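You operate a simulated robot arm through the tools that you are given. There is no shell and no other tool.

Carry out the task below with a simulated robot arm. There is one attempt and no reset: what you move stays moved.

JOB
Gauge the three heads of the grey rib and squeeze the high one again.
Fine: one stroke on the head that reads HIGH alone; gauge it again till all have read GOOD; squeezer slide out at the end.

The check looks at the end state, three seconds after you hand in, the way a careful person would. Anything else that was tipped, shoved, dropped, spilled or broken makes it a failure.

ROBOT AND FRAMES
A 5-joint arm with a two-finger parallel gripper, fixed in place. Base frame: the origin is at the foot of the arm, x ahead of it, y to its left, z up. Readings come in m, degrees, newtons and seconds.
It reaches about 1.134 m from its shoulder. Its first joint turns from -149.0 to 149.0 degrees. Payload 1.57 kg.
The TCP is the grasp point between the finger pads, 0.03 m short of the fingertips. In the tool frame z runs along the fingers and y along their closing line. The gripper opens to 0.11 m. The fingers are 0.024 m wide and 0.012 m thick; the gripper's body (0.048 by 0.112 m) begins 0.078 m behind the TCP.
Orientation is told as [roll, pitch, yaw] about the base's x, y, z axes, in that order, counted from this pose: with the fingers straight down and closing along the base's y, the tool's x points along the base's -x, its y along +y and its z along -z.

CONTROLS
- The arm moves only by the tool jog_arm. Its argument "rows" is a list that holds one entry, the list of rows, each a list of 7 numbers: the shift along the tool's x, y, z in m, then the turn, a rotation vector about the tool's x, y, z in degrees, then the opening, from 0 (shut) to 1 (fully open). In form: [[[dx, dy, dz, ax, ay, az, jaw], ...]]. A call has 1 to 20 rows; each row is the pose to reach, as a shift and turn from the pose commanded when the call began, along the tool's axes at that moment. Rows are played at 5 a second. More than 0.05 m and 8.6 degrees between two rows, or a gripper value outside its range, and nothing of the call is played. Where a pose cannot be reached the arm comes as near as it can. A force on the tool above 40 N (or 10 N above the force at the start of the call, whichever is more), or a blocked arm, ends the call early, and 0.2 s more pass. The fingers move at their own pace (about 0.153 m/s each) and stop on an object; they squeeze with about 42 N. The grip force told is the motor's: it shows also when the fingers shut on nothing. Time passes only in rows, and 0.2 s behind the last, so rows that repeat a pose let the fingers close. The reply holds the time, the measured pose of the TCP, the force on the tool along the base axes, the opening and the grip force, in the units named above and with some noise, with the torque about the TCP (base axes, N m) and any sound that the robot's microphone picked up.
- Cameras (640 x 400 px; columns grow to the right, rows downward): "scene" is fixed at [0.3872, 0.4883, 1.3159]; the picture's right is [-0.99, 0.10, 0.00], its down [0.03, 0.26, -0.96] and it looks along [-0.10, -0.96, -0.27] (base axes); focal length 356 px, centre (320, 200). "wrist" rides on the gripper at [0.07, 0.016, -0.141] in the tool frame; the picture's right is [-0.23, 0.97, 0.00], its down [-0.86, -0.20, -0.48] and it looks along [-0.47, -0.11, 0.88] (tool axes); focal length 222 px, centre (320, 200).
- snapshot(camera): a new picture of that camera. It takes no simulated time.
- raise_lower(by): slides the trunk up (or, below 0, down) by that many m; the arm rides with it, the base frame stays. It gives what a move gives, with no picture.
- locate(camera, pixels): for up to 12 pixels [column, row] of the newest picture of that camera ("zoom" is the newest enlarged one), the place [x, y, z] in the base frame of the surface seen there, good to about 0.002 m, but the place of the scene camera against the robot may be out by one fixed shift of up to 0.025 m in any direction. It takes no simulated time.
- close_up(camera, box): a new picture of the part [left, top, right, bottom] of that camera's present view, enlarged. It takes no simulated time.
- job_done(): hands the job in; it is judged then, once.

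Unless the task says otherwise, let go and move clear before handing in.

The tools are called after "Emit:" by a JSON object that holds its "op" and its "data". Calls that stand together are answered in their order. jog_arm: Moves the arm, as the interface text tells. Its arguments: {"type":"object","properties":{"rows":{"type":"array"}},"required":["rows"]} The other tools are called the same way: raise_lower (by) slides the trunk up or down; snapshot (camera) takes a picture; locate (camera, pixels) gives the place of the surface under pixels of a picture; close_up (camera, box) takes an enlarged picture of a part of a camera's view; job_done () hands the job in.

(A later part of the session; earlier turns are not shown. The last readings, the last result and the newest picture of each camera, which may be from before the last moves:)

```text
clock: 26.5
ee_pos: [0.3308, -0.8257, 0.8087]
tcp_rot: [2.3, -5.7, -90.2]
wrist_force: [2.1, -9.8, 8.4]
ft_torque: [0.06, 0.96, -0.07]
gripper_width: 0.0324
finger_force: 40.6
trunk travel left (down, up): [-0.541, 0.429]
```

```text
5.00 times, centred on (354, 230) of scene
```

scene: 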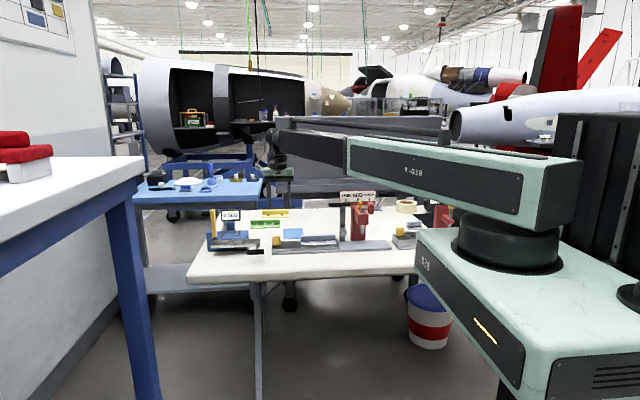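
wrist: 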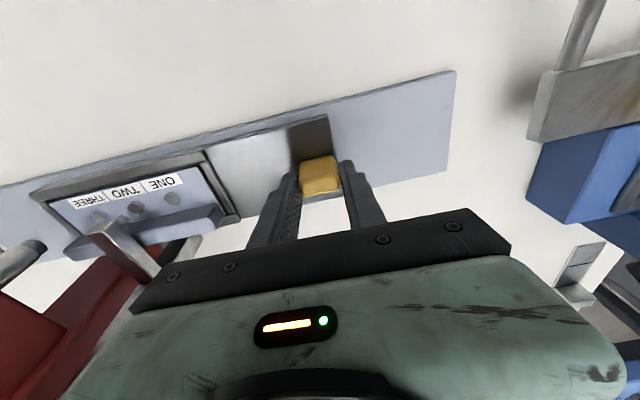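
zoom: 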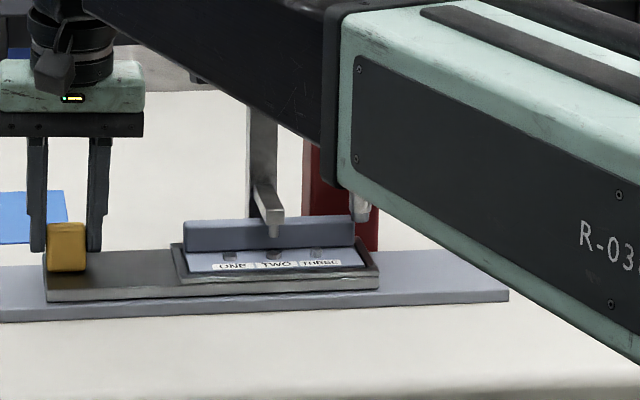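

TWO at scene zoom (274,250) is under the probe at (272,230). I'll release and raise to read the display.

Emit:
{"op": "jog_arm", "data": {"rows": [[[0, 0, 0, 0, 0, 0, 0.4], [0, 0, 0, 0, 0, 0, 0.55], [0, 0, 0, 0, 0, 0, 0.55]]]}}

Emit:
{"op": "raise_lower", "data": {"by": 0.2}}

Emit:
{"op": "snapshot", "data": {"camera": "wrist"}}

Emit:
{"op": "close_up", "data": {"camera": "wrist", "box": [120, 180, 280, 280]}}

```text
clock: 27.3
ee_pos: [0.3288, -0.8252, 0.8088]
tcp_rot: [2.3, -5.6, -90.1]
wrist_force: [-0.3, 0.3, 0.1]
ft_torque: [0.0, -0.03, 0.0]
gripper_width: 0.0605
finger_force: 0.1
trunk travel left (down, up): [-0.541, 0.429]
```

```text
clock: 29.4
ee_pos: [0.3296, -0.8253, 1.0089]
tcp_rot: [2.3, -5.6, -90.1]
wrist_force: [0.0, 0.3, 0.8]
ft_torque: [0.02, 0.01, 0.02]
gripper_width: 0.0604
finger_force: 0.1
trunk travel left (down, up): [-0.741, 0.229]
```

```text
taken
```

wrist: 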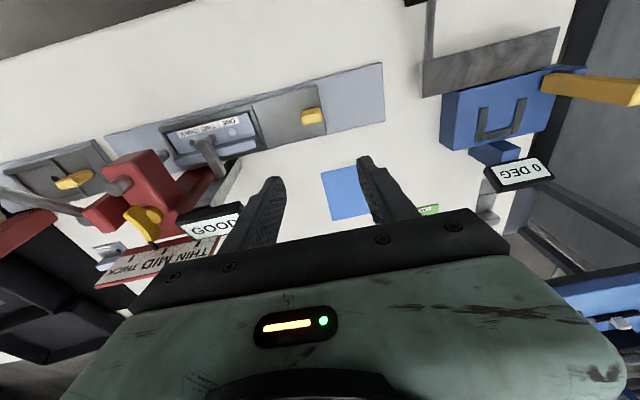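

```text
4.00 times, centred on (200, 230) of wrist
```

zoom: 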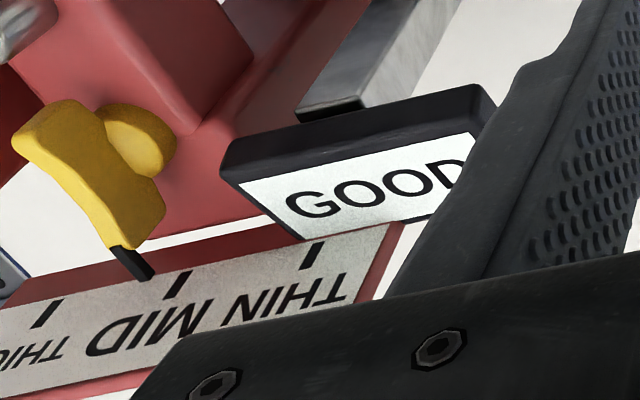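

TWO reads GOOD. Next is ONE: I'll go down, regrip and slide 35.5 mm more. The spacing means this also puts THREE under the squeezer plunger.

Emit:
{"op": "raise_lower", "data": {"by": -0.2}}

Emit:
{"op": "jog_arm", "data": {"rows": [[[0, 0, 0, 0, 0, 0, 0.4], [0, 0, 0, 0, 0, 0, 0.2], [0, 0, 0, 0, 0, 0, 0.2], [0, -0.007, -0.0003, 0.05, 0, 0, 0.2], [0, -0.014, -0.0006, 0.05, 0, 0, 0.2], [0, -0.021, -0.0009, 0.1, 0, 0, 0.2], [0, -0.028, -0.0012, 0.15, 0, 0, 0.2], [0, -0.0355, -0.0015, 0.2, -0.1, 0, 0.2], [0, -0.0355, -0.0015, 0.2, -0.1, 0, 0.2], [0, -0.0355, -0.0015, 0.2, -0.1, 0, 0.2]]]}}

Emit:
{"op": "snapshot", "data": {"camera": "wrist"}}

Emit:
{"op": "close_up", "data": {"camera": "scene", "box": [290, 190, 418, 270]}}

```text
clock: 31.6
ee_pos: [0.3305, -0.825, 0.8098]
tcp_rot: [2.3, -5.6, -90.1]
wrist_force: [0.1, -0.5, 0.1]
ft_torque: [0.0, 0.02, -0.01]
gripper_width: 0.0603
finger_force: 0.2
trunk travel left (down, up): [-0.541, 0.429]
```

```text
clock: 33.8
ee_pos: [0.2948, -0.8245, 0.8085]
tcp_rot: [2.1, -5.8, -90.1]
wrist_force: [3.5, -3.1, 5.6]
ft_torque: [0.1, 0.82, 0.02]
gripper_width: 0.0325
finger_force: 40.8
trunk travel left (down, up): [-0.541, 0.429]
```

```text
taken
```

wrist: 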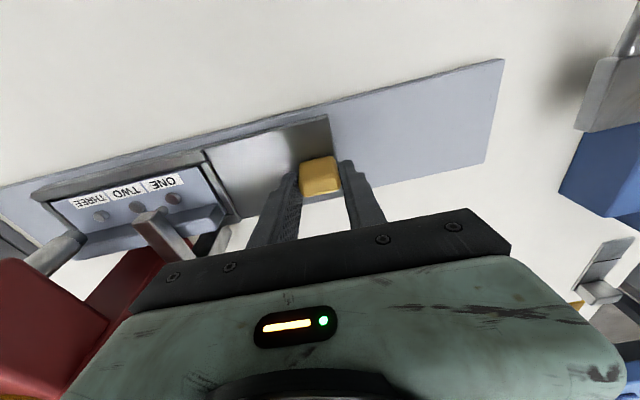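

```text
5.00 times, centred on (354, 230) of scene
```

zoom: 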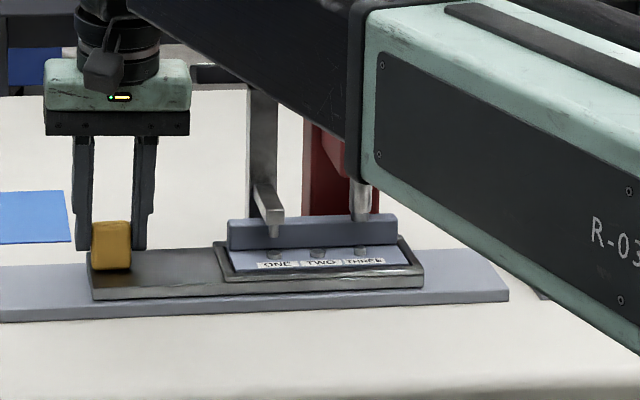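

ONE (275,252) is under the probe and THREE (362,250) sits under the plunger at (360,205). I'll release, raise, and shift +x to see the display past the finger.

Emit:
{"op": "jog_arm", "data": {"rows": [[[0, 0, 0, 0, 0, 0, 0.4], [0, 0, 0, 0, 0, 0, 0.55], [0, 0, 0, 0, 0, 0, 0.55]]]}}

Emit:
{"op": "raise_lower", "data": {"by": 0.2}}

Emit:
{"op": "jog_arm", "data": {"rows": [[[0, 0.035, 0.0015, 0, 0, 0, 0.55], [0, 0.07, 0.003, 0, 0, 0, 0.55], [0, 0.07, 0.003, 0, 0, 0, 0.55]]]}}

Emit:
{"op": "snapshot", "data": {"camera": "wrist"}}

Emit:
{"op": "close_up", "data": {"camera": "wrist", "box": [60, 130, 280, 268]}}

```text
clock: 34.6
ee_pos: [0.2941, -0.8257, 0.8102]
tcp_rot: [2.1, -5.7, -90.2]
wrist_force: [-0.3, -0.8, -0.7]
ft_torque: [0.0, 0.02, 0.0]
gripper_width: 0.0606
finger_force: 0.1
trunk travel left (down, up): [-0.541, 0.429]
```

```text
clock: 36.8
ee_pos: [0.294, -0.8257, 1.0097]
tcp_rot: [2.2, -5.6, -90.1]
wrist_force: [0.2, 0.1, 0.9]
ft_torque: [0.02, 0.01, -0.02]
gripper_width: 0.0606
finger_force: 0.0
trunk travel left (down, up): [-0.741, 0.229]
```

```text
clock: 37.6
ee_pos: [0.3658, -0.8249, 1.0088]
tcp_rot: [2.0, -5.6, -90.2]
wrist_force: [-0.3, -0.7, -0.3]
ft_torque: [-0.05, 0.01, 0.01]
gripper_width: 0.0605
finger_force: 0.2
trunk travel left (down, up): [-0.741, 0.229]
```

```text
taken
```

wrist: 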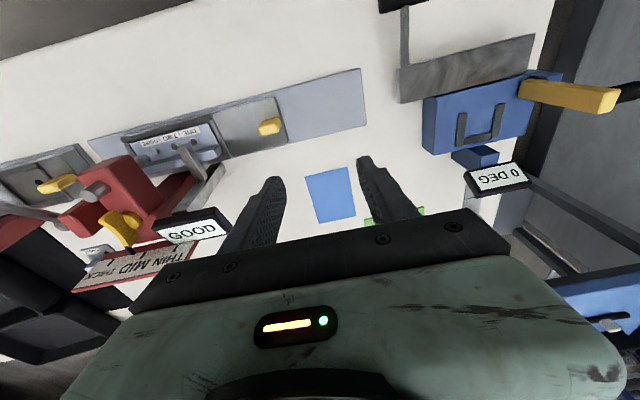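

```text
2.90 times, centred on (170, 199) of wrist
```

zoom: 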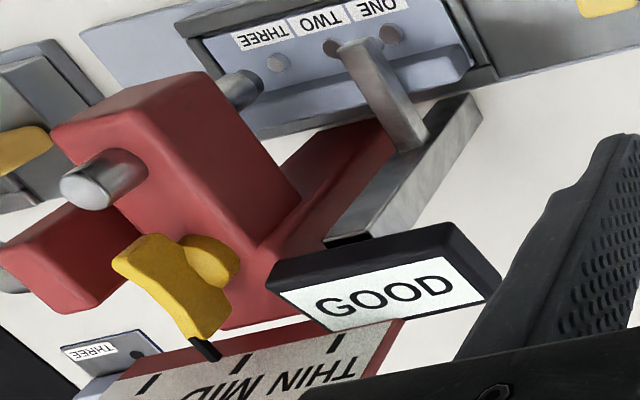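

ONE reads GOOD, so THREE is the only HIGH head. Before working the lever I'll check THREE's alignment with the plunger and the lever geometry.

Emit:
{"op": "locate", "data": {"camera": "wrist", "pixels": [[155, 151], [174, 147], [194, 142], [144, 157], [141, 161], [90, 195], [102, 189], [269, 127], [187, 155], [60, 215], [10, 205], [30, 213]]}}

Emit:
{"op": "close_up", "data": {"camera": "scene", "box": [320, 180, 416, 240]}}

Emit:
{"op": "snapshot", "data": {"camera": "scene"}}

```text
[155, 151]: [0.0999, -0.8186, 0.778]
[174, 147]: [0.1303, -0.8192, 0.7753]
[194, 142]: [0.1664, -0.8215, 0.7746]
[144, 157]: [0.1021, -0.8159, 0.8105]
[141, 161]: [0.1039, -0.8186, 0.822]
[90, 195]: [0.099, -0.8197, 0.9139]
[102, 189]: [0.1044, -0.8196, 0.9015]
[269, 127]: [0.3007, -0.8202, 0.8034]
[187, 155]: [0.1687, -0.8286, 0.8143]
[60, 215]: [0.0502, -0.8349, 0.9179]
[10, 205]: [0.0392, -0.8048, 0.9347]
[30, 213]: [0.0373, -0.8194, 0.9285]
```

```text
6.67 times, centred on (368, 210) of scene
```

zoom: 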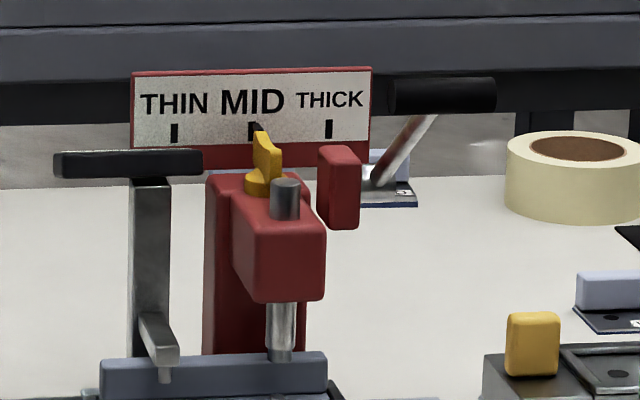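

```text
taken
```

scene: 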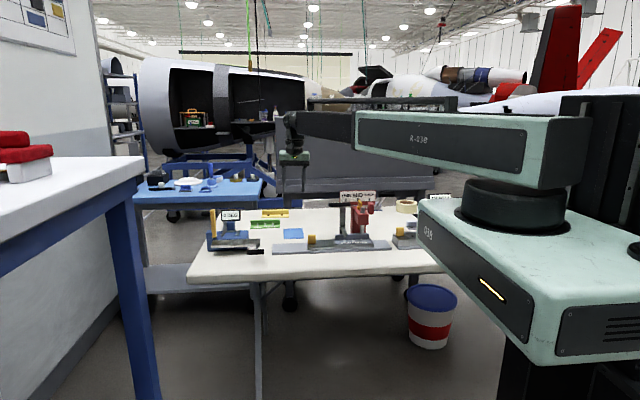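

Alignment is good: THREE is at x≈0.0965–0.0999 and the plunger axis at x≈0.097. The lever handle is at about (0.03, -0.728, 0.985) with its pivot at (0.033, -0.852, 0.905). I'll raise clear, straighten the tool, shut the fingers and move above the handle at y≈-0.714.

Emit:
{"op": "raise_lower", "data": {"by": 0.13}}

Emit:
{"op": "jog_arm", "data": {"rows": [[[0.0138, -0.0418, -0.003, 1.1, 2.8, 0, 0.3], [0.0275, -0.0835, -0.006, 2.2, 5.6, 0, 0], [0.0413, -0.125, -0.009, 2.2, 5.6, 0, 0], [0.055, -0.167, -0.012, 2.2, 5.6, 0, 0], [0.069, -0.209, -0.015, 2.2, 5.6, 0, 0], [0.0825, -0.2505, -0.018, 2.2, 5.6, 0, 0], [0.0963, -0.292, -0.021, 2.2, 5.6, 0, 0], [0.11, -0.334, -0.024, 2.2, 5.6, 0, 0], [0.11, -0.334, -0.024, 2.2, 5.6, 0, 0]]]}}

Emit:
{"op": "snapshot", "data": {"camera": "wrist"}}

Emit:
{"op": "close_up", "data": {"camera": "scene", "box": [280, 100, 440, 260]}}

```text
clock: 39.1
ee_pos: [0.3648, -0.8257, 1.1391]
tcp_rot: [2.1, -5.7, -90.1]
wrist_force: [0.1, 0.1, 0.3]
ft_torque: [0.03, 0.02, -0.03]
gripper_width: 0.0604
finger_force: 0.1
trunk travel left (down, up): [-0.871, 0.099]
```

```text
clock: 41.1
ee_pos: [0.0305, -0.7156, 1.1376]
tcp_rot: [0.0, -0.1, -90.0]
wrist_force: [-0.4, 0.5, 0.2]
ft_torque: [-0.02, 0.0, -0.01]
gripper_width: 0.0003
finger_force: 21.4
out of reach, approached as far as the arm can: row 6
trunk travel left (down, up): [-0.871, 0.099]
```

```text
taken
```

wrist: 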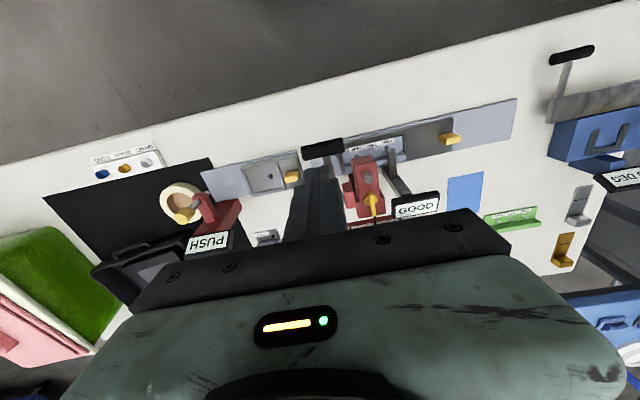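

```text
2.50 times, centred on (360, 180) of scene
```

zoom: 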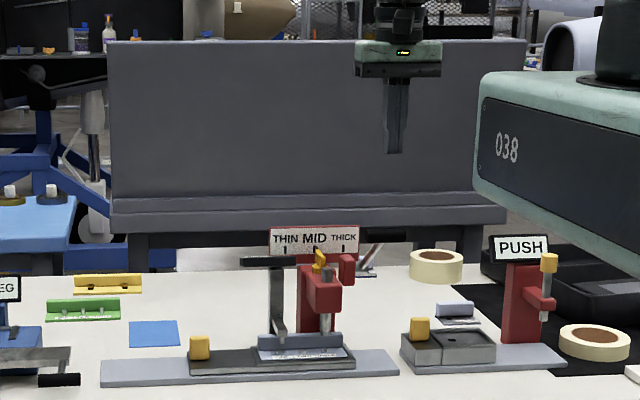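

The fingers are shut above the handle at wrist (322,148), and the display still shows GOOD for ONE. I'll refine the handle position before pressing.

Emit:
{"op": "close_up", "data": {"camera": "wrist", "box": [280, 125, 376, 185]}}

Emit:
{"op": "locate", "data": {"camera": "wrist", "pixels": [[306, 152], [322, 149], [338, 145], [322, 142], [322, 156], [303, 148], [342, 142], [366, 175], [365, 185]]}}

```text
6.67 times, centred on (328, 155) of wrist
```

zoom: 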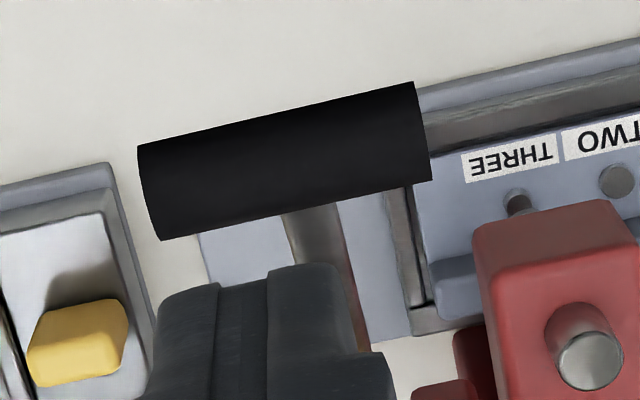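

```text
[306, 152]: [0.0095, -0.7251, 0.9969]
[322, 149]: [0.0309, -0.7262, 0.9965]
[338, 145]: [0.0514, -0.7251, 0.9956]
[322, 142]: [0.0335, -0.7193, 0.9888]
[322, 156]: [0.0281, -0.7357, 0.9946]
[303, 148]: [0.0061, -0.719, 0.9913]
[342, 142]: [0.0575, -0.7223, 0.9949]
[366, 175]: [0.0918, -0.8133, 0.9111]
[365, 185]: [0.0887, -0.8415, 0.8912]
```

The handle top is at z≈0.998, y≈-0.728, x 0.004–0.06. The fingertips (z≈1.108) are positioned to push through its arc, so I'll lower 0.10 to just above contact.

Emit:
{"op": "raise_lower", "data": {"by": -0.1}}

Emit:
{"op": "close_up", "data": {"camera": "scene", "box": [300, 140, 428, 240]}}

Emit:
{"op": "snapshot", "data": {"camera": "wrist"}}

```text
clock: 42.5
ee_pos: [0.0309, -0.7156, 1.0379]
tcp_rot: [-0.1, -0.1, -90.1]
wrist_force: [0.5, 0.6, 0.4]
ft_torque: [-0.03, -0.04, -0.03]
gripper_width: 0.0001
finger_force: 20.9
trunk travel left (down, up): [-0.771, 0.199]
```

```text
4.00 times, centred on (364, 190) of scene
```

zoom: 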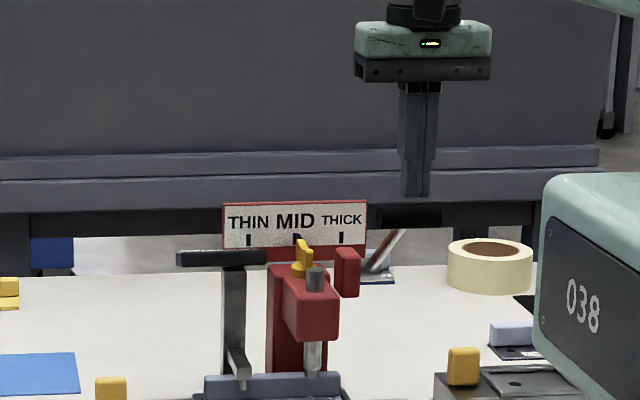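

```text
taken
```

wrist: 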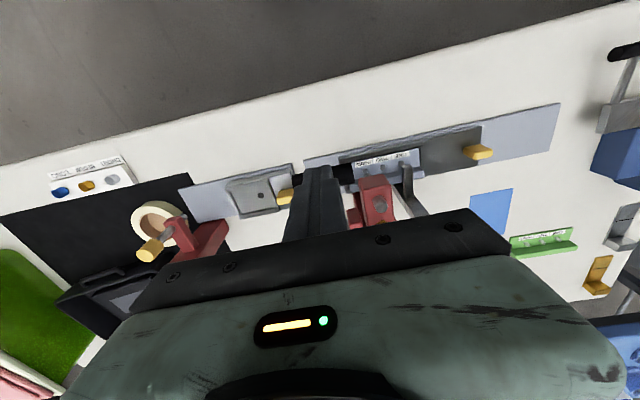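

The fingertips are just above the handle at scene zoom (412,195). I'll push down 3 cm and check the force and motion.

Emit:
{"op": "raise_lower", "data": {"by": -0.03}}

Emit:
{"op": "close_up", "data": {"camera": "scene", "box": [300, 160, 428, 240]}}

```text
clock: 43.2
ee_pos: [0.0311, -0.7158, 1.0085]
tcp_rot: [-0.1, -0.2, -90.2]
wrist_force: [0.0, -0.6, 0.5]
ft_torque: [-0.04, 0.01, 0.01]
gripper_width: 0.0001
finger_force: 20.8
trunk travel left (down, up): [-0.741, 0.229]
```

```text
5.00 times, centred on (364, 200) of scene
```

zoom: 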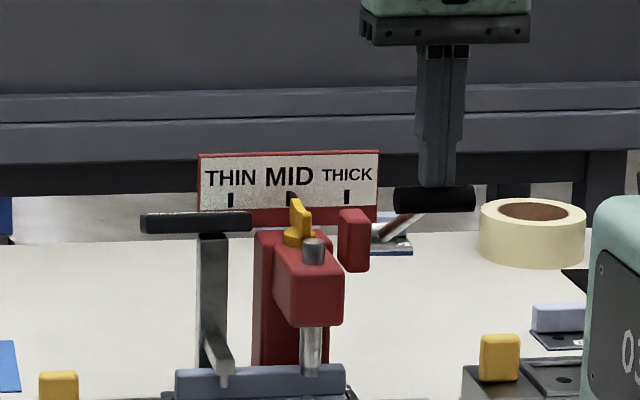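

The handle has followed down about 2 cm with nearly no resistance. I'll keep pushing smoothly.

Emit:
{"op": "raise_lower", "data": {"by": -0.05}}

Emit:
{"op": "close_up", "data": {"camera": "scene", "box": [300, 160, 428, 240]}}

```text
clock: 44.1
ee_pos: [0.0312, -0.7165, 0.9582]
tcp_rot: [-0.2, -0.3, -90.1]
wrist_force: [-0.2, -1.2, 0.6]
ft_torque: [-0.06, -0.01, -0.02]
gripper_width: 0.0
finger_force: 20.8
trunk travel left (down, up): [-0.691, 0.279]
```

```text
5.00 times, centred on (364, 200) of scene
```

zoom: 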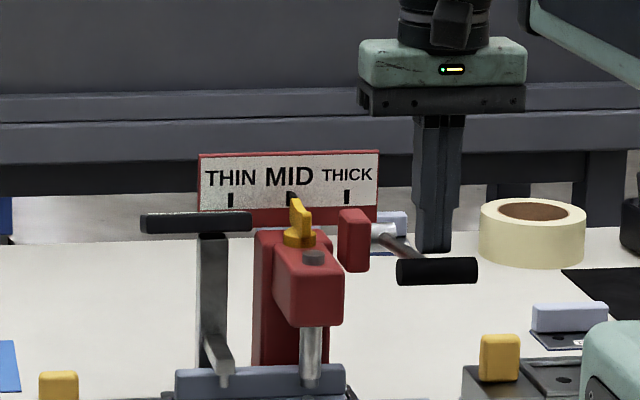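

The plunger has come down, with its cap dropping to (313,258), and the handle is now at zoom (437,270). I'll check that the fingertips are still bearing on it.

Emit:
{"op": "locate", "data": {"camera": "zoom", "pixels": [[437, 262], [437, 270], [437, 280], [400, 270], [475, 270], [435, 245], [400, 242], [313, 253], [310, 350]]}}

Emit:
{"op": "snapshot", "data": {"camera": "wrist"}}

Emit:
{"op": "close_up", "data": {"camera": "wrist", "box": [260, 130, 420, 230]}}

```text
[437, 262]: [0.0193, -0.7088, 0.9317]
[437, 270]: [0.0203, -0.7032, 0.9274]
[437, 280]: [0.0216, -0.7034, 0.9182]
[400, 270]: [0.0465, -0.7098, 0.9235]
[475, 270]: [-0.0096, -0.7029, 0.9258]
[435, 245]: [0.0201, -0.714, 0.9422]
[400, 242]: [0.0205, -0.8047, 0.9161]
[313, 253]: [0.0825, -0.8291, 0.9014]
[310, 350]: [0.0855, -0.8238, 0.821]
```

```text
taken
```

wrist: 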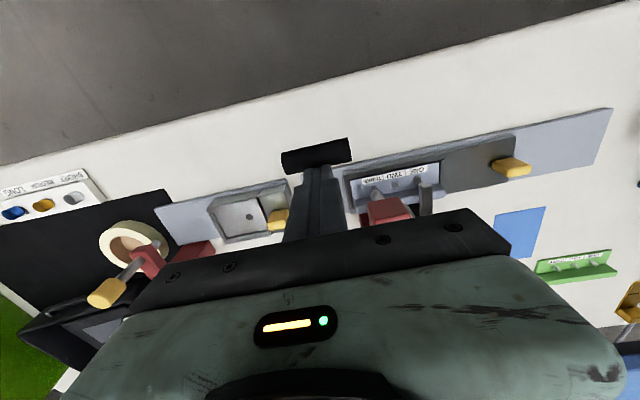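

```text
4.00 times, centred on (340, 180) of wrist
```

zoom: 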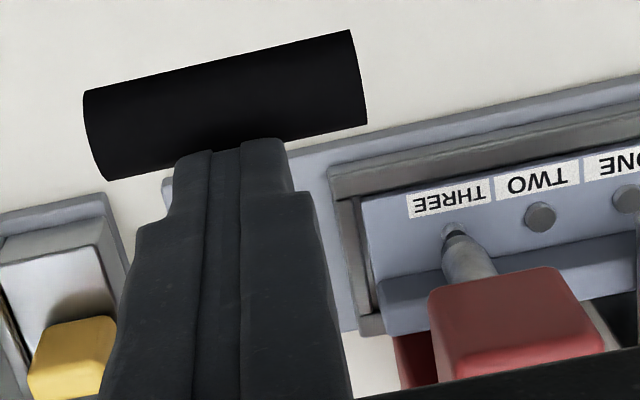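

The fingertips still bear on the handle, and the plunger tip has reached head THREE at zoom (450,230). I'll continue the same stroke downward.

Emit:
{"op": "raise_lower", "data": {"by": -0.025}}

Emit:
{"op": "close_up", "data": {"camera": "scene", "box": [300, 160, 428, 240]}}

Emit:
{"op": "close_up", "data": {"camera": "wrist", "box": [260, 130, 420, 230]}}

```text
clock: 44.9
ee_pos: [0.0295, -0.7143, 0.9332]
tcp_rot: [-0.1, -0.1, -90.1]
wrist_force: [0.9, 0.2, 0.9]
ft_torque: [0.05, -0.01, -0.02]
gripper_width: 0.0
finger_force: 20.8
trunk travel left (down, up): [-0.666, 0.304]
```

```text
5.00 times, centred on (364, 200) of scene
```

zoom: 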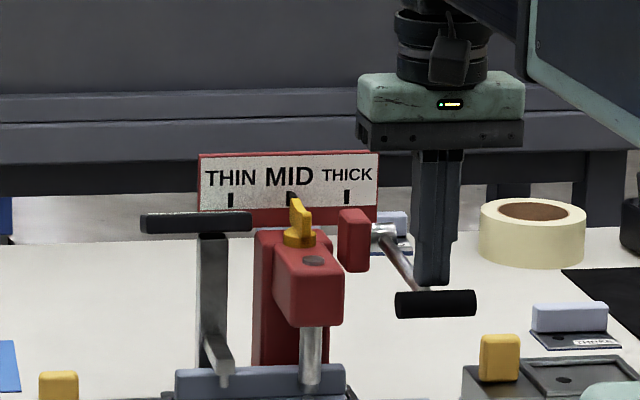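

```text
4.00 times, centred on (340, 180) of wrist
```

zoom: 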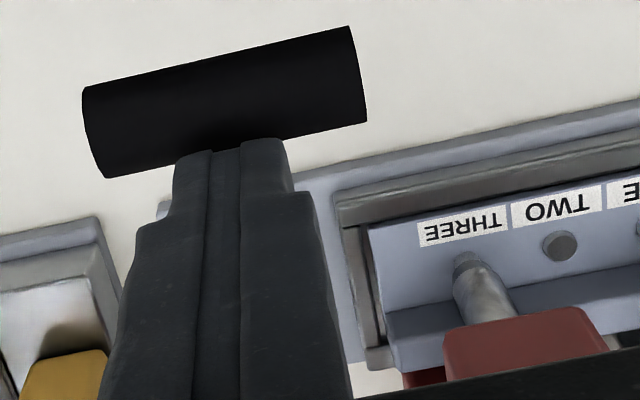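

Still no resistance and no sound, with the handle at zoom (437,303). I'll keep going in the same stroke.

Emit:
{"op": "raise_lower", "data": {"by": -0.025}}

Emit:
{"op": "close_up", "data": {"camera": "scene", "box": [300, 160, 428, 240]}}

Emit:
{"op": "close_up", "data": {"camera": "wrist", "box": [260, 130, 420, 230]}}

```text
clock: 45.6
ee_pos: [0.0302, -0.7149, 0.9075]
tcp_rot: [-0.1, -0.2, -90.1]
wrist_force: [0.1, 0.9, 1.3]
ft_torque: [0.0, -0.05, 0.01]
gripper_width: 0.0002
finger_force: 21.3
trunk travel left (down, up): [-0.641, 0.329]
```

```text
5.00 times, centred on (364, 200) of scene
```

zoom: 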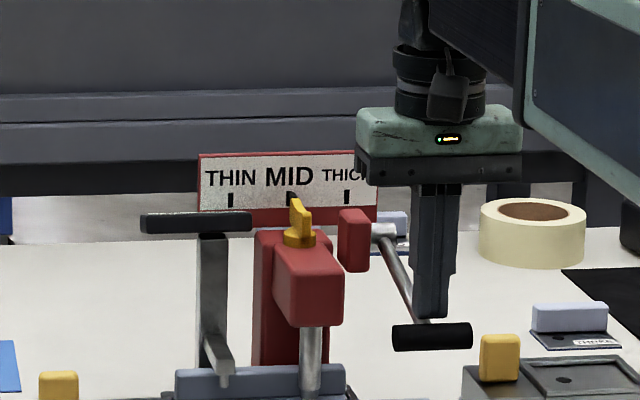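

```text
4.00 times, centred on (340, 180) of wrist
```

zoom: 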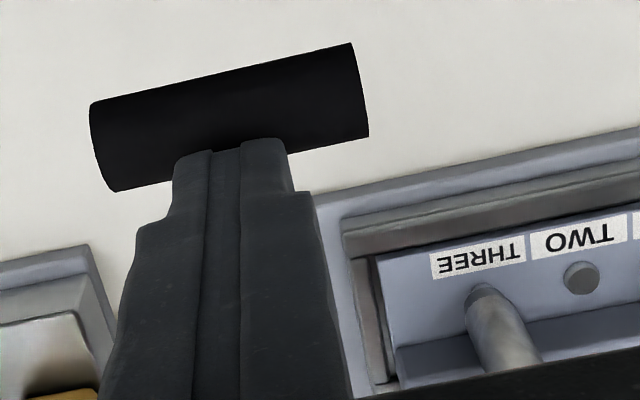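

The plunger cap is now flush with the head block and its tip is on THREE. I'll continue in smaller steps, watching for a stop or a sound.

Emit:
{"op": "raise_lower", "data": {"by": -0.02}}

Emit:
{"op": "close_up", "data": {"camera": "scene", "box": [300, 160, 428, 240]}}

Emit:
{"op": "close_up", "data": {"camera": "wrist", "box": [260, 130, 420, 230]}}

```text
clock: 46.2
ee_pos: [0.0306, -0.714, 0.8861]
tcp_rot: [-0.1, -0.1, -90.1]
wrist_force: [0.7, 0.8, 2.1]
ft_torque: [0.01, 0.01, 0.01]
gripper_width: 0.0
finger_force: 21.2
trunk travel left (down, up): [-0.621, 0.349]
```

```text
5.00 times, centred on (364, 200) of scene
```

zoom: 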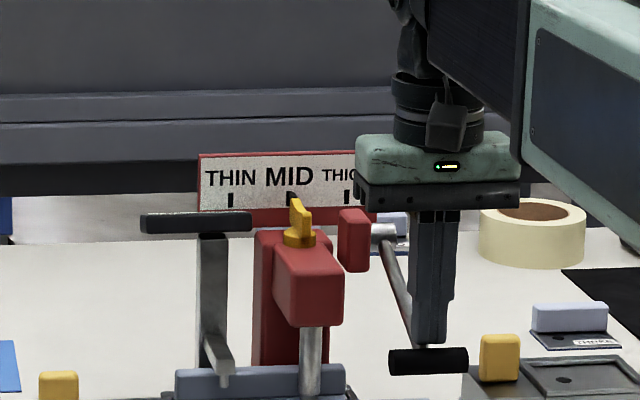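

```text
4.00 times, centred on (340, 180) of wrist
```

zoom: 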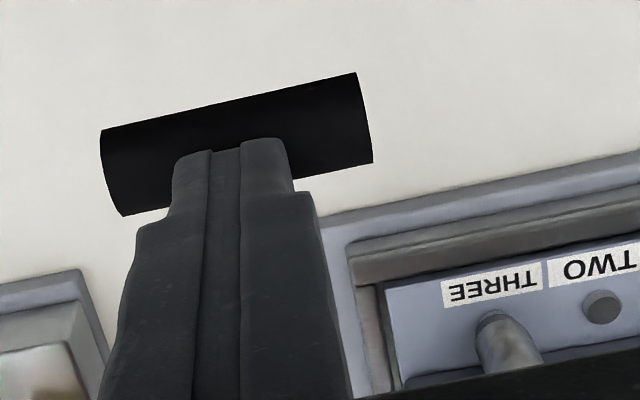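

The lever is still moving freely, with force z about 2 N. I'll push another 2 cm.

Emit:
{"op": "raise_lower", "data": {"by": -0.02}}

Emit:
{"op": "close_up", "data": {"camera": "scene", "box": [300, 160, 428, 240]}}

Emit:
{"op": "close_up", "data": {"camera": "wrist", "box": [260, 130, 420, 230]}}

```text
clock: 46.9
ee_pos: [0.0304, -0.7151, 0.8679]
tcp_rot: [0.0, -0.1, -90.2]
wrist_force: [0.0, 1.2, 1.5]
ft_torque: [0.05, -0.01, -0.01]
gripper_width: 0.0001
finger_force: 21.4
trunk travel left (down, up): [-0.601, 0.369]
```

```text
5.00 times, centred on (364, 200) of scene
```

zoom: 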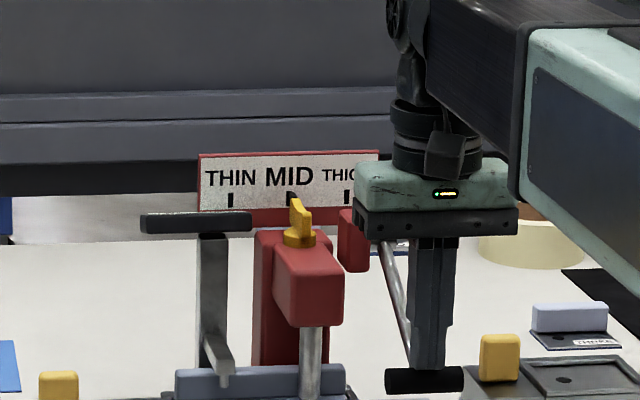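

```text
4.00 times, centred on (340, 180) of wrist
```

zoom: 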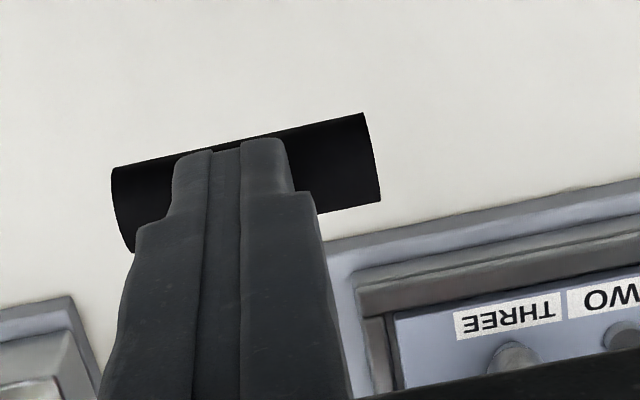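

The handle is receding towards -y as it passes below horizontal. I'll shift 12 mm in -y to stay centred on it, then keep pressing.

Emit:
{"op": "jog_arm", "data": {"rows": [[[-0.006, 0, 0, 0, 0, 0, 0], [-0.012, 0, 0, 0, 0, 0, 0]]]}}

Emit:
{"op": "raise_lower", "data": {"by": -0.015}}

Emit:
{"op": "close_up", "data": {"camera": "scene", "box": [300, 170, 428, 250]}}

Emit:
{"op": "close_up", "data": {"camera": "wrist", "box": [260, 130, 420, 230]}}

```text
clock: 47.5
ee_pos: [0.0301, -0.7288, 0.8682]
tcp_rot: [-0.1, -0.2, -90.1]
wrist_force: [1.1, 2.0, 1.0]
ft_torque: [0.01, -0.01, -0.01]
gripper_width: 0.0
finger_force: 21.6
trunk travel left (down, up): [-0.601, 0.369]
```

```text
clock: 48.1
ee_pos: [0.0302, -0.7228, 0.8557]
tcp_rot: [-0.1, 0.1, -90.2]
wrist_force: [0.3, 11.0, 29.4]
ft_torque: [-0.03, -0.08, -0.05]
gripper_width: 0.0003
finger_force: 21.8
trunk travel left (down, up): [-0.587, 0.383]
stopped: the force on the tool passed its limit at 45 N (the readings are from after the stop); the commanded pose is now the measured one
```

```text
5.00 times, centred on (364, 210) of scene
```

zoom: 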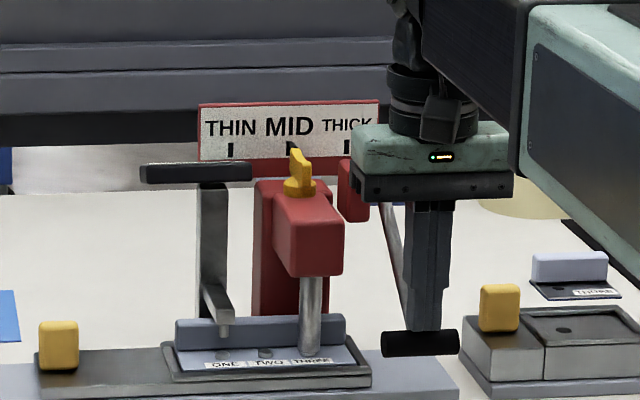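

```text
4.00 times, centred on (340, 180) of wrist
```

zoom: 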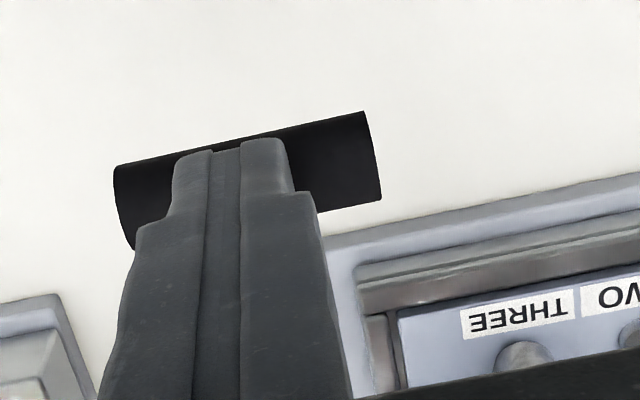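

The lever hit its end stop: 45 N peak, 29 N residual, and the plunger is down on THREE at zoom (310,350). That is the full stroke, so now I'll lift off gently and see if the lever returns.

Emit:
{"op": "raise_lower", "data": {"by": 0.03}}

Emit:
{"op": "close_up", "data": {"camera": "scene", "box": [300, 170, 428, 250]}}

```text
clock: 48.9
ee_pos: [0.0298, -0.727, 0.8838]
tcp_rot: [-0.1, 0.0, -90.1]
wrist_force: [-0.6, 0.8, 1.9]
ft_torque: [-0.03, 0.01, -0.01]
gripper_width: 0.0002
finger_force: 21.8
trunk travel left (down, up): [-0.617, 0.353]
```

```text
5.00 times, centred on (364, 210) of scene
```

zoom: 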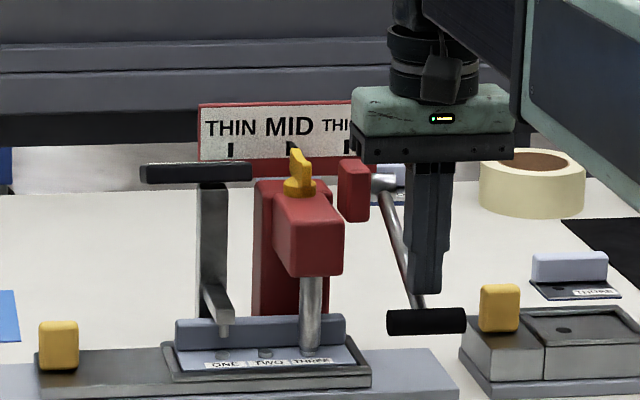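

The lever is spring-returning with me. I'll shift back +y 10 mm so the handle stays under the fingertips through its arc, then keep raising.

Emit:
{"op": "jog_arm", "data": {"rows": [[[0.006, 0, 0, 0, 0, 0, 0], [0.012, 0, 0, 0, 0, 0, 0]]]}}

Emit:
{"op": "raise_lower", "data": {"by": 0.06}}

Emit:
{"op": "close_up", "data": {"camera": "scene", "box": [300, 160, 428, 240]}}

```text
clock: 49.5
ee_pos: [0.0317, -0.7139, 0.8824]
tcp_rot: [0.0, 0.1, -90.1]
wrist_force: [0.5, 0.0, -0.2]
ft_torque: [0.0, -0.02, -0.02]
gripper_width: 0.0002
finger_force: 21.3
trunk travel left (down, up): [-0.617, 0.353]
```

```text
clock: 50.5
ee_pos: [0.0306, -0.7135, 0.9435]
tcp_rot: [-0.1, 0.1, -90.1]
wrist_force: [0.9, -0.1, 0.3]
ft_torque: [0.03, 0.0, -0.02]
gripper_width: 0.0001
finger_force: 21.1
trunk travel left (down, up): [-0.677, 0.293]
```

```text
5.00 times, centred on (364, 200) of scene
```

zoom: 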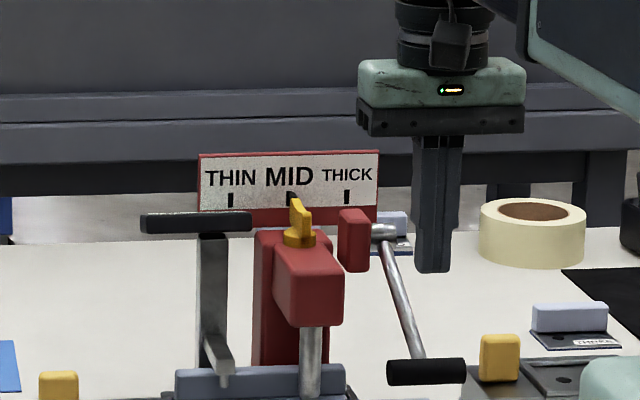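

The handle is now at scene row ≈234, the same as right after my first lift, so it has stopped following. I'll wait a moment and check whether it creeps back or stays down.

Emit:
{"op": "jog_arm", "data": {"rows": [[[0, 0, 0, 0, 0, 0, 0], [0, 0, 0, 0, 0, 0, 0], [0, 0, 0, 0, 0, 0, 0], [0, 0, 0, 0, 0, 0, 0], [0, 0, 0, 0, 0, 0, 0]]]}}

Emit:
{"op": "close_up", "data": {"camera": "scene", "box": [300, 160, 428, 240]}}

Emit:
{"op": "snapshot", "data": {"camera": "wrist"}}

```text
clock: 51.6
ee_pos: [0.0299, -0.7144, 0.9445]
tcp_rot: [-0.1, -0.1, -90.1]
wrist_force: [-0.1, 0.0, 0.2]
ft_torque: [0.01, -0.02, 0.02]
gripper_width: 0.0002
finger_force: 22.0
trunk travel left (down, up): [-0.677, 0.293]
```

```text
5.00 times, centred on (364, 200) of scene
```

zoom: 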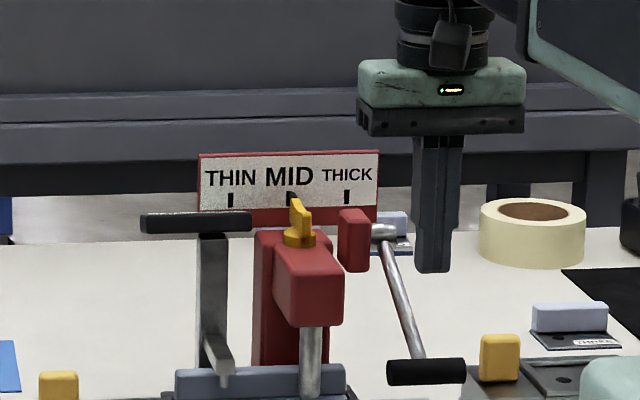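

```text
taken
```

wrist: 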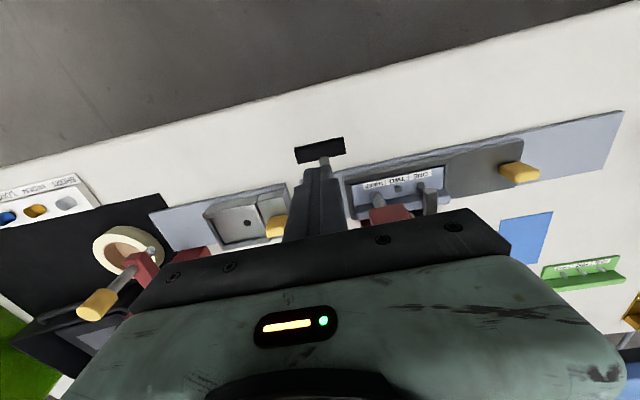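

The lever stays down with no spring return, so I must lift it back myself before the slide can move. The rod meets the handle's middle, so I'll grip the handle by its two ends along x, which suits my present yaw. I'll locate the handle first.

Emit:
{"op": "close_up", "data": {"camera": "wrist", "box": [270, 120, 366, 180]}}

Emit:
{"op": "locate", "data": {"camera": "wrist", "pixels": [[297, 156], [320, 151], [342, 146], [320, 146], [318, 157], [298, 151], [344, 142], [324, 162], [392, 188], [398, 190]]}}

```text
6.67 times, centred on (318, 150) of wrist
```

zoom: 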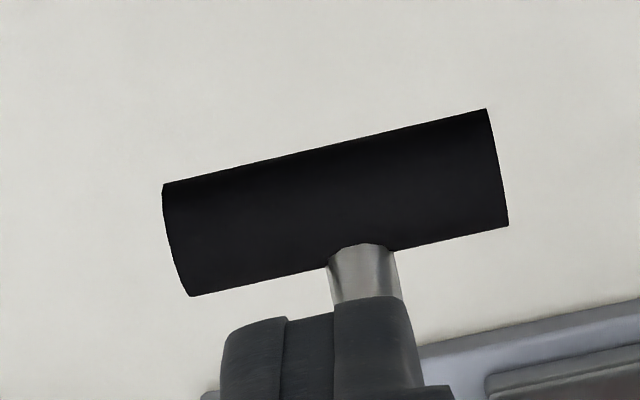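

```text
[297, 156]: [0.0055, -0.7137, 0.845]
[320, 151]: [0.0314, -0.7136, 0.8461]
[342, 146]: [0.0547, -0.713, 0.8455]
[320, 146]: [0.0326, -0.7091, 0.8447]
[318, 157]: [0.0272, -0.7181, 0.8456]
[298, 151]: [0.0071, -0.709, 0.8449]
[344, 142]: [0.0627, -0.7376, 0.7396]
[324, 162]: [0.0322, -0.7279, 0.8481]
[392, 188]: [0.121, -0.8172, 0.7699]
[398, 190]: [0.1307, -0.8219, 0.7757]
```

The handle is centred near (0.031, -0.713, 0.834), running x≈0.002–0.059. I'm already above it, so I'll open fully, lower until the fingers straddle its ends, then grip.

Emit:
{"op": "jog_arm", "data": {"rows": [[[0, 0, 0, 0, 0, 0, 0.5], [0, 0, 0, 0, 0, 0, 1], [0, 0, 0, 0, 0, 0, 1]]]}}

Emit:
{"op": "raise_lower", "data": {"by": -0.06}}

Emit:
{"op": "snapshot", "data": {"camera": "wrist"}}

Emit:
{"op": "close_up", "data": {"camera": "scene", "box": [300, 170, 428, 250]}}

```text
clock: 52.5
ee_pos: [0.0321, -0.7143, 0.9435]
tcp_rot: [-0.1, 0.0, -90.1]
wrist_force: [0.5, 0.6, 0.1]
ft_torque: [-0.01, -0.01, -0.03]
gripper_width: 0.1102
finger_force: 0.0
trunk travel left (down, up): [-0.677, 0.293]
```

```text
clock: 53.5
ee_pos: [0.0316, -0.7145, 0.8836]
tcp_rot: [-0.1, 0.0, -90.2]
wrist_force: [-0.6, 1.3, -0.6]
ft_torque: [-0.01, 0.03, -0.03]
gripper_width: 0.11
finger_force: 0.0
trunk travel left (down, up): [-0.617, 0.353]
```

```text
taken
```

wrist: 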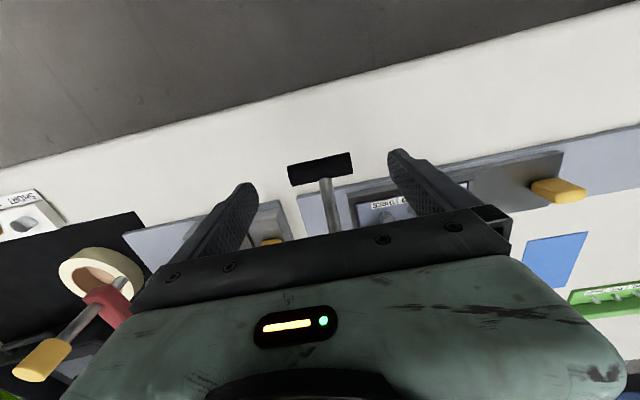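

```text
5.00 times, centred on (364, 210) of scene
```

zoom: 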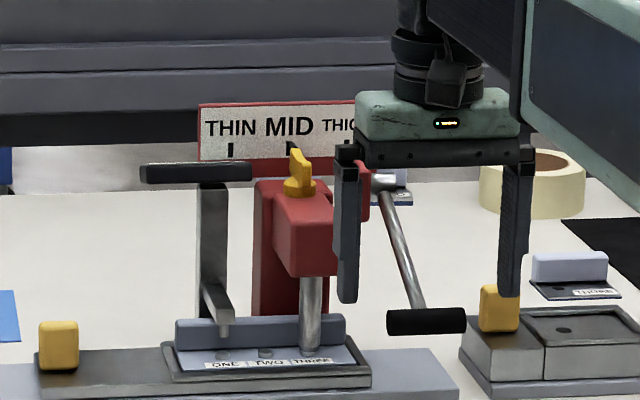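

The fingers straddle the handle ends at scene zoom (347,280) and (510,280), both clear of the slide. I'll lower another 4.5 cm and grip.

Emit:
{"op": "raise_lower", "data": {"by": -0.046}}

Emit:
{"op": "snapshot", "data": {"camera": "wrist"}}

Emit:
{"op": "close_up", "data": {"camera": "scene", "box": [300, 170, 428, 250]}}

```text
clock: 54.3
ee_pos: [0.0313, -0.714, 0.8372]
tcp_rot: [0.0, 0.0, -90.1]
wrist_force: [-0.5, -0.1, -0.1]
ft_torque: [-0.01, 0.02, -0.02]
gripper_width: 0.1101
finger_force: 0.1
trunk travel left (down, up): [-0.571, 0.399]
```

```text
taken
```

wrist: 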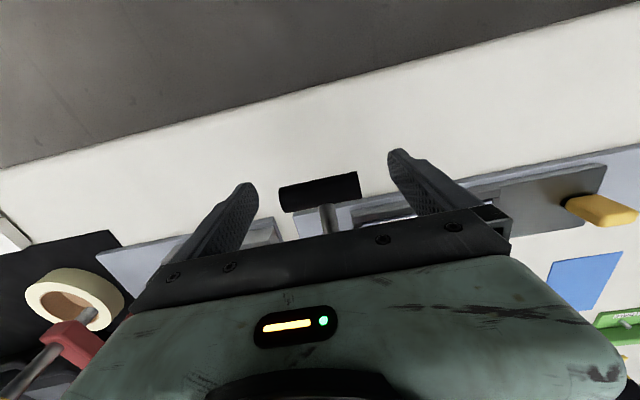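

```text
5.00 times, centred on (364, 210) of scene
```

zoom: 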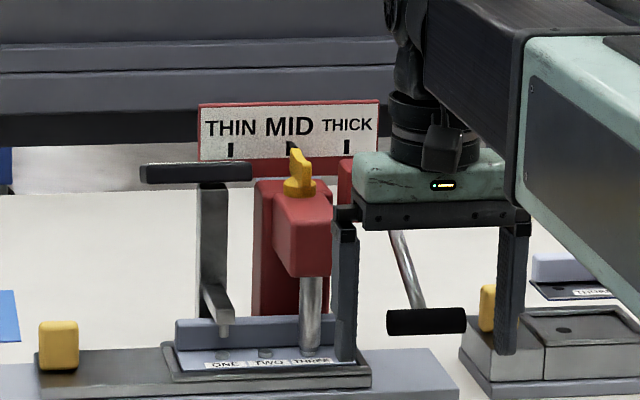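

The handle at wrist (319,192) sits right at the grip centre (321,194). I'll close on its ends.

Emit:
{"op": "jog_arm", "data": {"rows": [[[0, 0, 0, 0, 0, 0, 0.7], [0, 0, 0, 0, 0, 0, 0.45], [0, 0, 0, 0, 0, 0, 0.45], [0, 0, 0, 0, 0, 0, 0.45]]]}}

Emit:
{"op": "snapshot", "data": {"camera": "wrist"}}

```text
clock: 55.3
ee_pos: [0.0304, -0.7139, 0.8378]
tcp_rot: [-0.1, 0.1, -90.1]
wrist_force: [0.5, -0.8, 3.0]
ft_torque: [-0.02, -0.07, 0.03]
gripper_width: 0.0748
finger_force: 44.4
trunk travel left (down, up): [-0.571, 0.399]
```

```text
taken
```

wrist: 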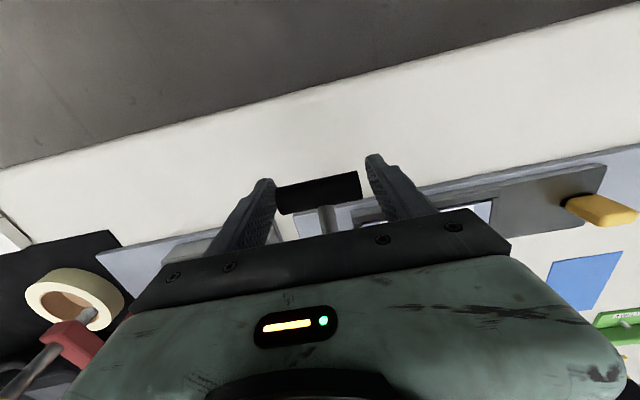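

The fingers stopped at 0.0748 m, wider than the visible handle (~0.057 m). I'll look closely at what they are touching before I lift.

Emit:
{"op": "close_up", "data": {"camera": "wrist", "box": [240, 140, 416, 250]}}

Emit:
{"op": "close_up", "data": {"camera": "scene", "box": [340, 190, 436, 250]}}

Emit:
{"op": "locate", "data": {"camera": "wrist", "pixels": [[280, 206], [358, 180], [318, 192], [270, 200], [372, 175], [326, 215]]}}

```text
3.64 times, centred on (328, 195) of wrist
```

zoom: 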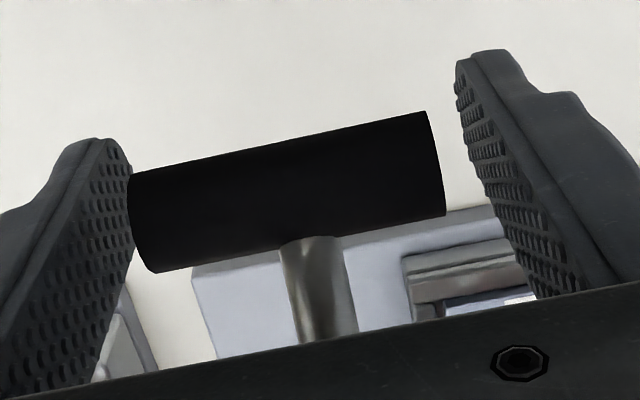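

```text
6.67 times, centred on (388, 220) of scene
```

zoom: 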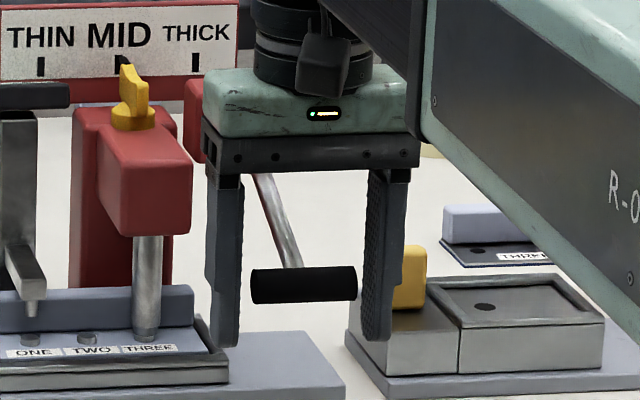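

```text
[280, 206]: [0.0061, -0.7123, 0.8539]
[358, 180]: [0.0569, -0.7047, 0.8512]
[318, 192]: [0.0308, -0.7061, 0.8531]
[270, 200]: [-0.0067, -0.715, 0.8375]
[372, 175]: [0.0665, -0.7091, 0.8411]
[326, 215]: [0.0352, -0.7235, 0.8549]
```

Both pads are bearing on the handle's ends (its collision ends seem longer than drawn) with 44 N of grip. I'll lift along the arc in small steps, starting with 2.5 cm up.

Emit:
{"op": "raise_lower", "data": {"by": 0.02}}

Emit:
{"op": "jog_arm", "data": {"rows": [[[0.004, 0, 0, 0, 0, 0, 0.45], [0.008, 0, 0, 0, 0, 0, 0.45]]]}}

Emit:
{"op": "raise_lower", "data": {"by": 0.02}}

Emit:
{"op": "close_up", "data": {"camera": "scene", "box": [340, 180, 436, 240]}}

```text
clock: 55.9
ee_pos: [0.0318, -0.7089, 0.8545]
tcp_rot: [-0.2, 0.6, -90.1]
wrist_force: [0.7, 8.4, 4.9]
ft_torque: [-0.85, 0.0, 0.03]
gripper_width: 0.0751
finger_force: 44.7
trunk travel left (down, up): [-0.587, 0.383]
stopped: the force on the tool passed its limit at 45 N (the readings are from after the stop); the commanded pose is now the measured one
```

```text
clock: 56.4
ee_pos: [0.032, -0.7102, 0.8533]
tcp_rot: [-0.1, -0.1, -90.1]
wrist_force: [-0.3, -7.2, 0.1]
ft_torque: [0.62, -0.16, 0.1]
gripper_width: 0.0749
finger_force: 44.6
trunk travel left (down, up): [-0.587, 0.383]
stopped in row 2: the force on the tool passed its limit at 48 N (the readings are from after the stop); the commanded pose is now the measured one
```

```text
clock: 57.1
ee_pos: [0.032, -0.705, 0.8755]
tcp_rot: [-0.2, 0.2, -90.1]
wrist_force: [0.0, 28.8, -4.0]
ft_torque: [-0.01, 0.13, 0.0]
gripper_width: 0.0752
finger_force: 44.8
trunk travel left (down, up): [-0.607, 0.363]
```

```text
6.67 times, centred on (388, 210) of scene
```

zoom: 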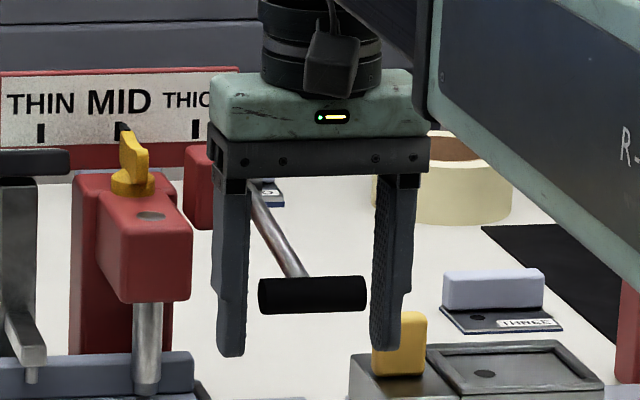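

The handle is following up (TCP z=0.8755), with the lever pulling +y at about 29 N. I'll ease 4 mm in +y, then raise further.

Emit:
{"op": "jog_arm", "data": {"rows": [[[0.003, 0, 0, 0, 0, 0, 0.45], [0.005, 0, 0, 0, 0, 0, 0.45]]]}}

Emit:
{"op": "raise_lower", "data": {"by": 0.02}}

```text
clock: 57.7
ee_pos: [0.0316, -0.7046, 0.8737]
tcp_rot: [0.0, -0.4, -90.1]
wrist_force: [3.0, -5.4, 5.5]
ft_torque: [-0.46, 0.26, -0.17]
gripper_width: 0.0749
finger_force: 45.2
trunk travel left (down, up): [-0.607, 0.363]
```

```text
clock: 58.4
ee_pos: [0.0318, -0.7024, 0.8935]
tcp_rot: [-0.2, -0.2, -89.9]
wrist_force: [3.8, -1.5, 0.6]
ft_torque: [0.04, -0.02, 0.09]
gripper_width: 0.0753
finger_force: 44.5
trunk travel left (down, up): [-0.627, 0.343]
```

Forces are now small at z=0.8935, y=-0.702. I'll continue along the arc.

Emit:
{"op": "raise_lower", "data": {"by": 0.02}}

Emit:
{"op": "jog_arm", "data": {"rows": [[[-0.002, 0, 0, 0, 0, 0, 0.45]]]}}

Emit:
{"op": "raise_lower", "data": {"by": 0.015}}

```text
clock: 59.0
ee_pos: [0.0312, -0.7045, 0.9142]
tcp_rot: [-0.2, -0.2, -90.1]
wrist_force: [4.6, -6.5, 1.6]
ft_torque: [-0.17, 0.05, -0.05]
gripper_width: 0.0751
finger_force: 44.8
trunk travel left (down, up): [-0.647, 0.323]
```

```text
clock: 59.4
ee_pos: [0.0295, -0.7047, 0.9151]
tcp_rot: [-0.2, 0.0, -90.1]
wrist_force: [5.3, 0.2, 2.2]
ft_torque: [-0.27, 0.01, -0.06]
gripper_width: 0.0752
finger_force: 45.2
trunk travel left (down, up): [-0.647, 0.323]
```

```text
clock: 60.1
ee_pos: [0.0314, -0.7066, 0.9278]
tcp_rot: [-0.2, -0.2, -90.1]
wrist_force: [3.6, -11.6, -1.7]
ft_torque: [0.08, 0.12, -0.06]
gripper_width: 0.0751
finger_force: 45.3
trunk travel left (down, up): [-0.662, 0.308]
```

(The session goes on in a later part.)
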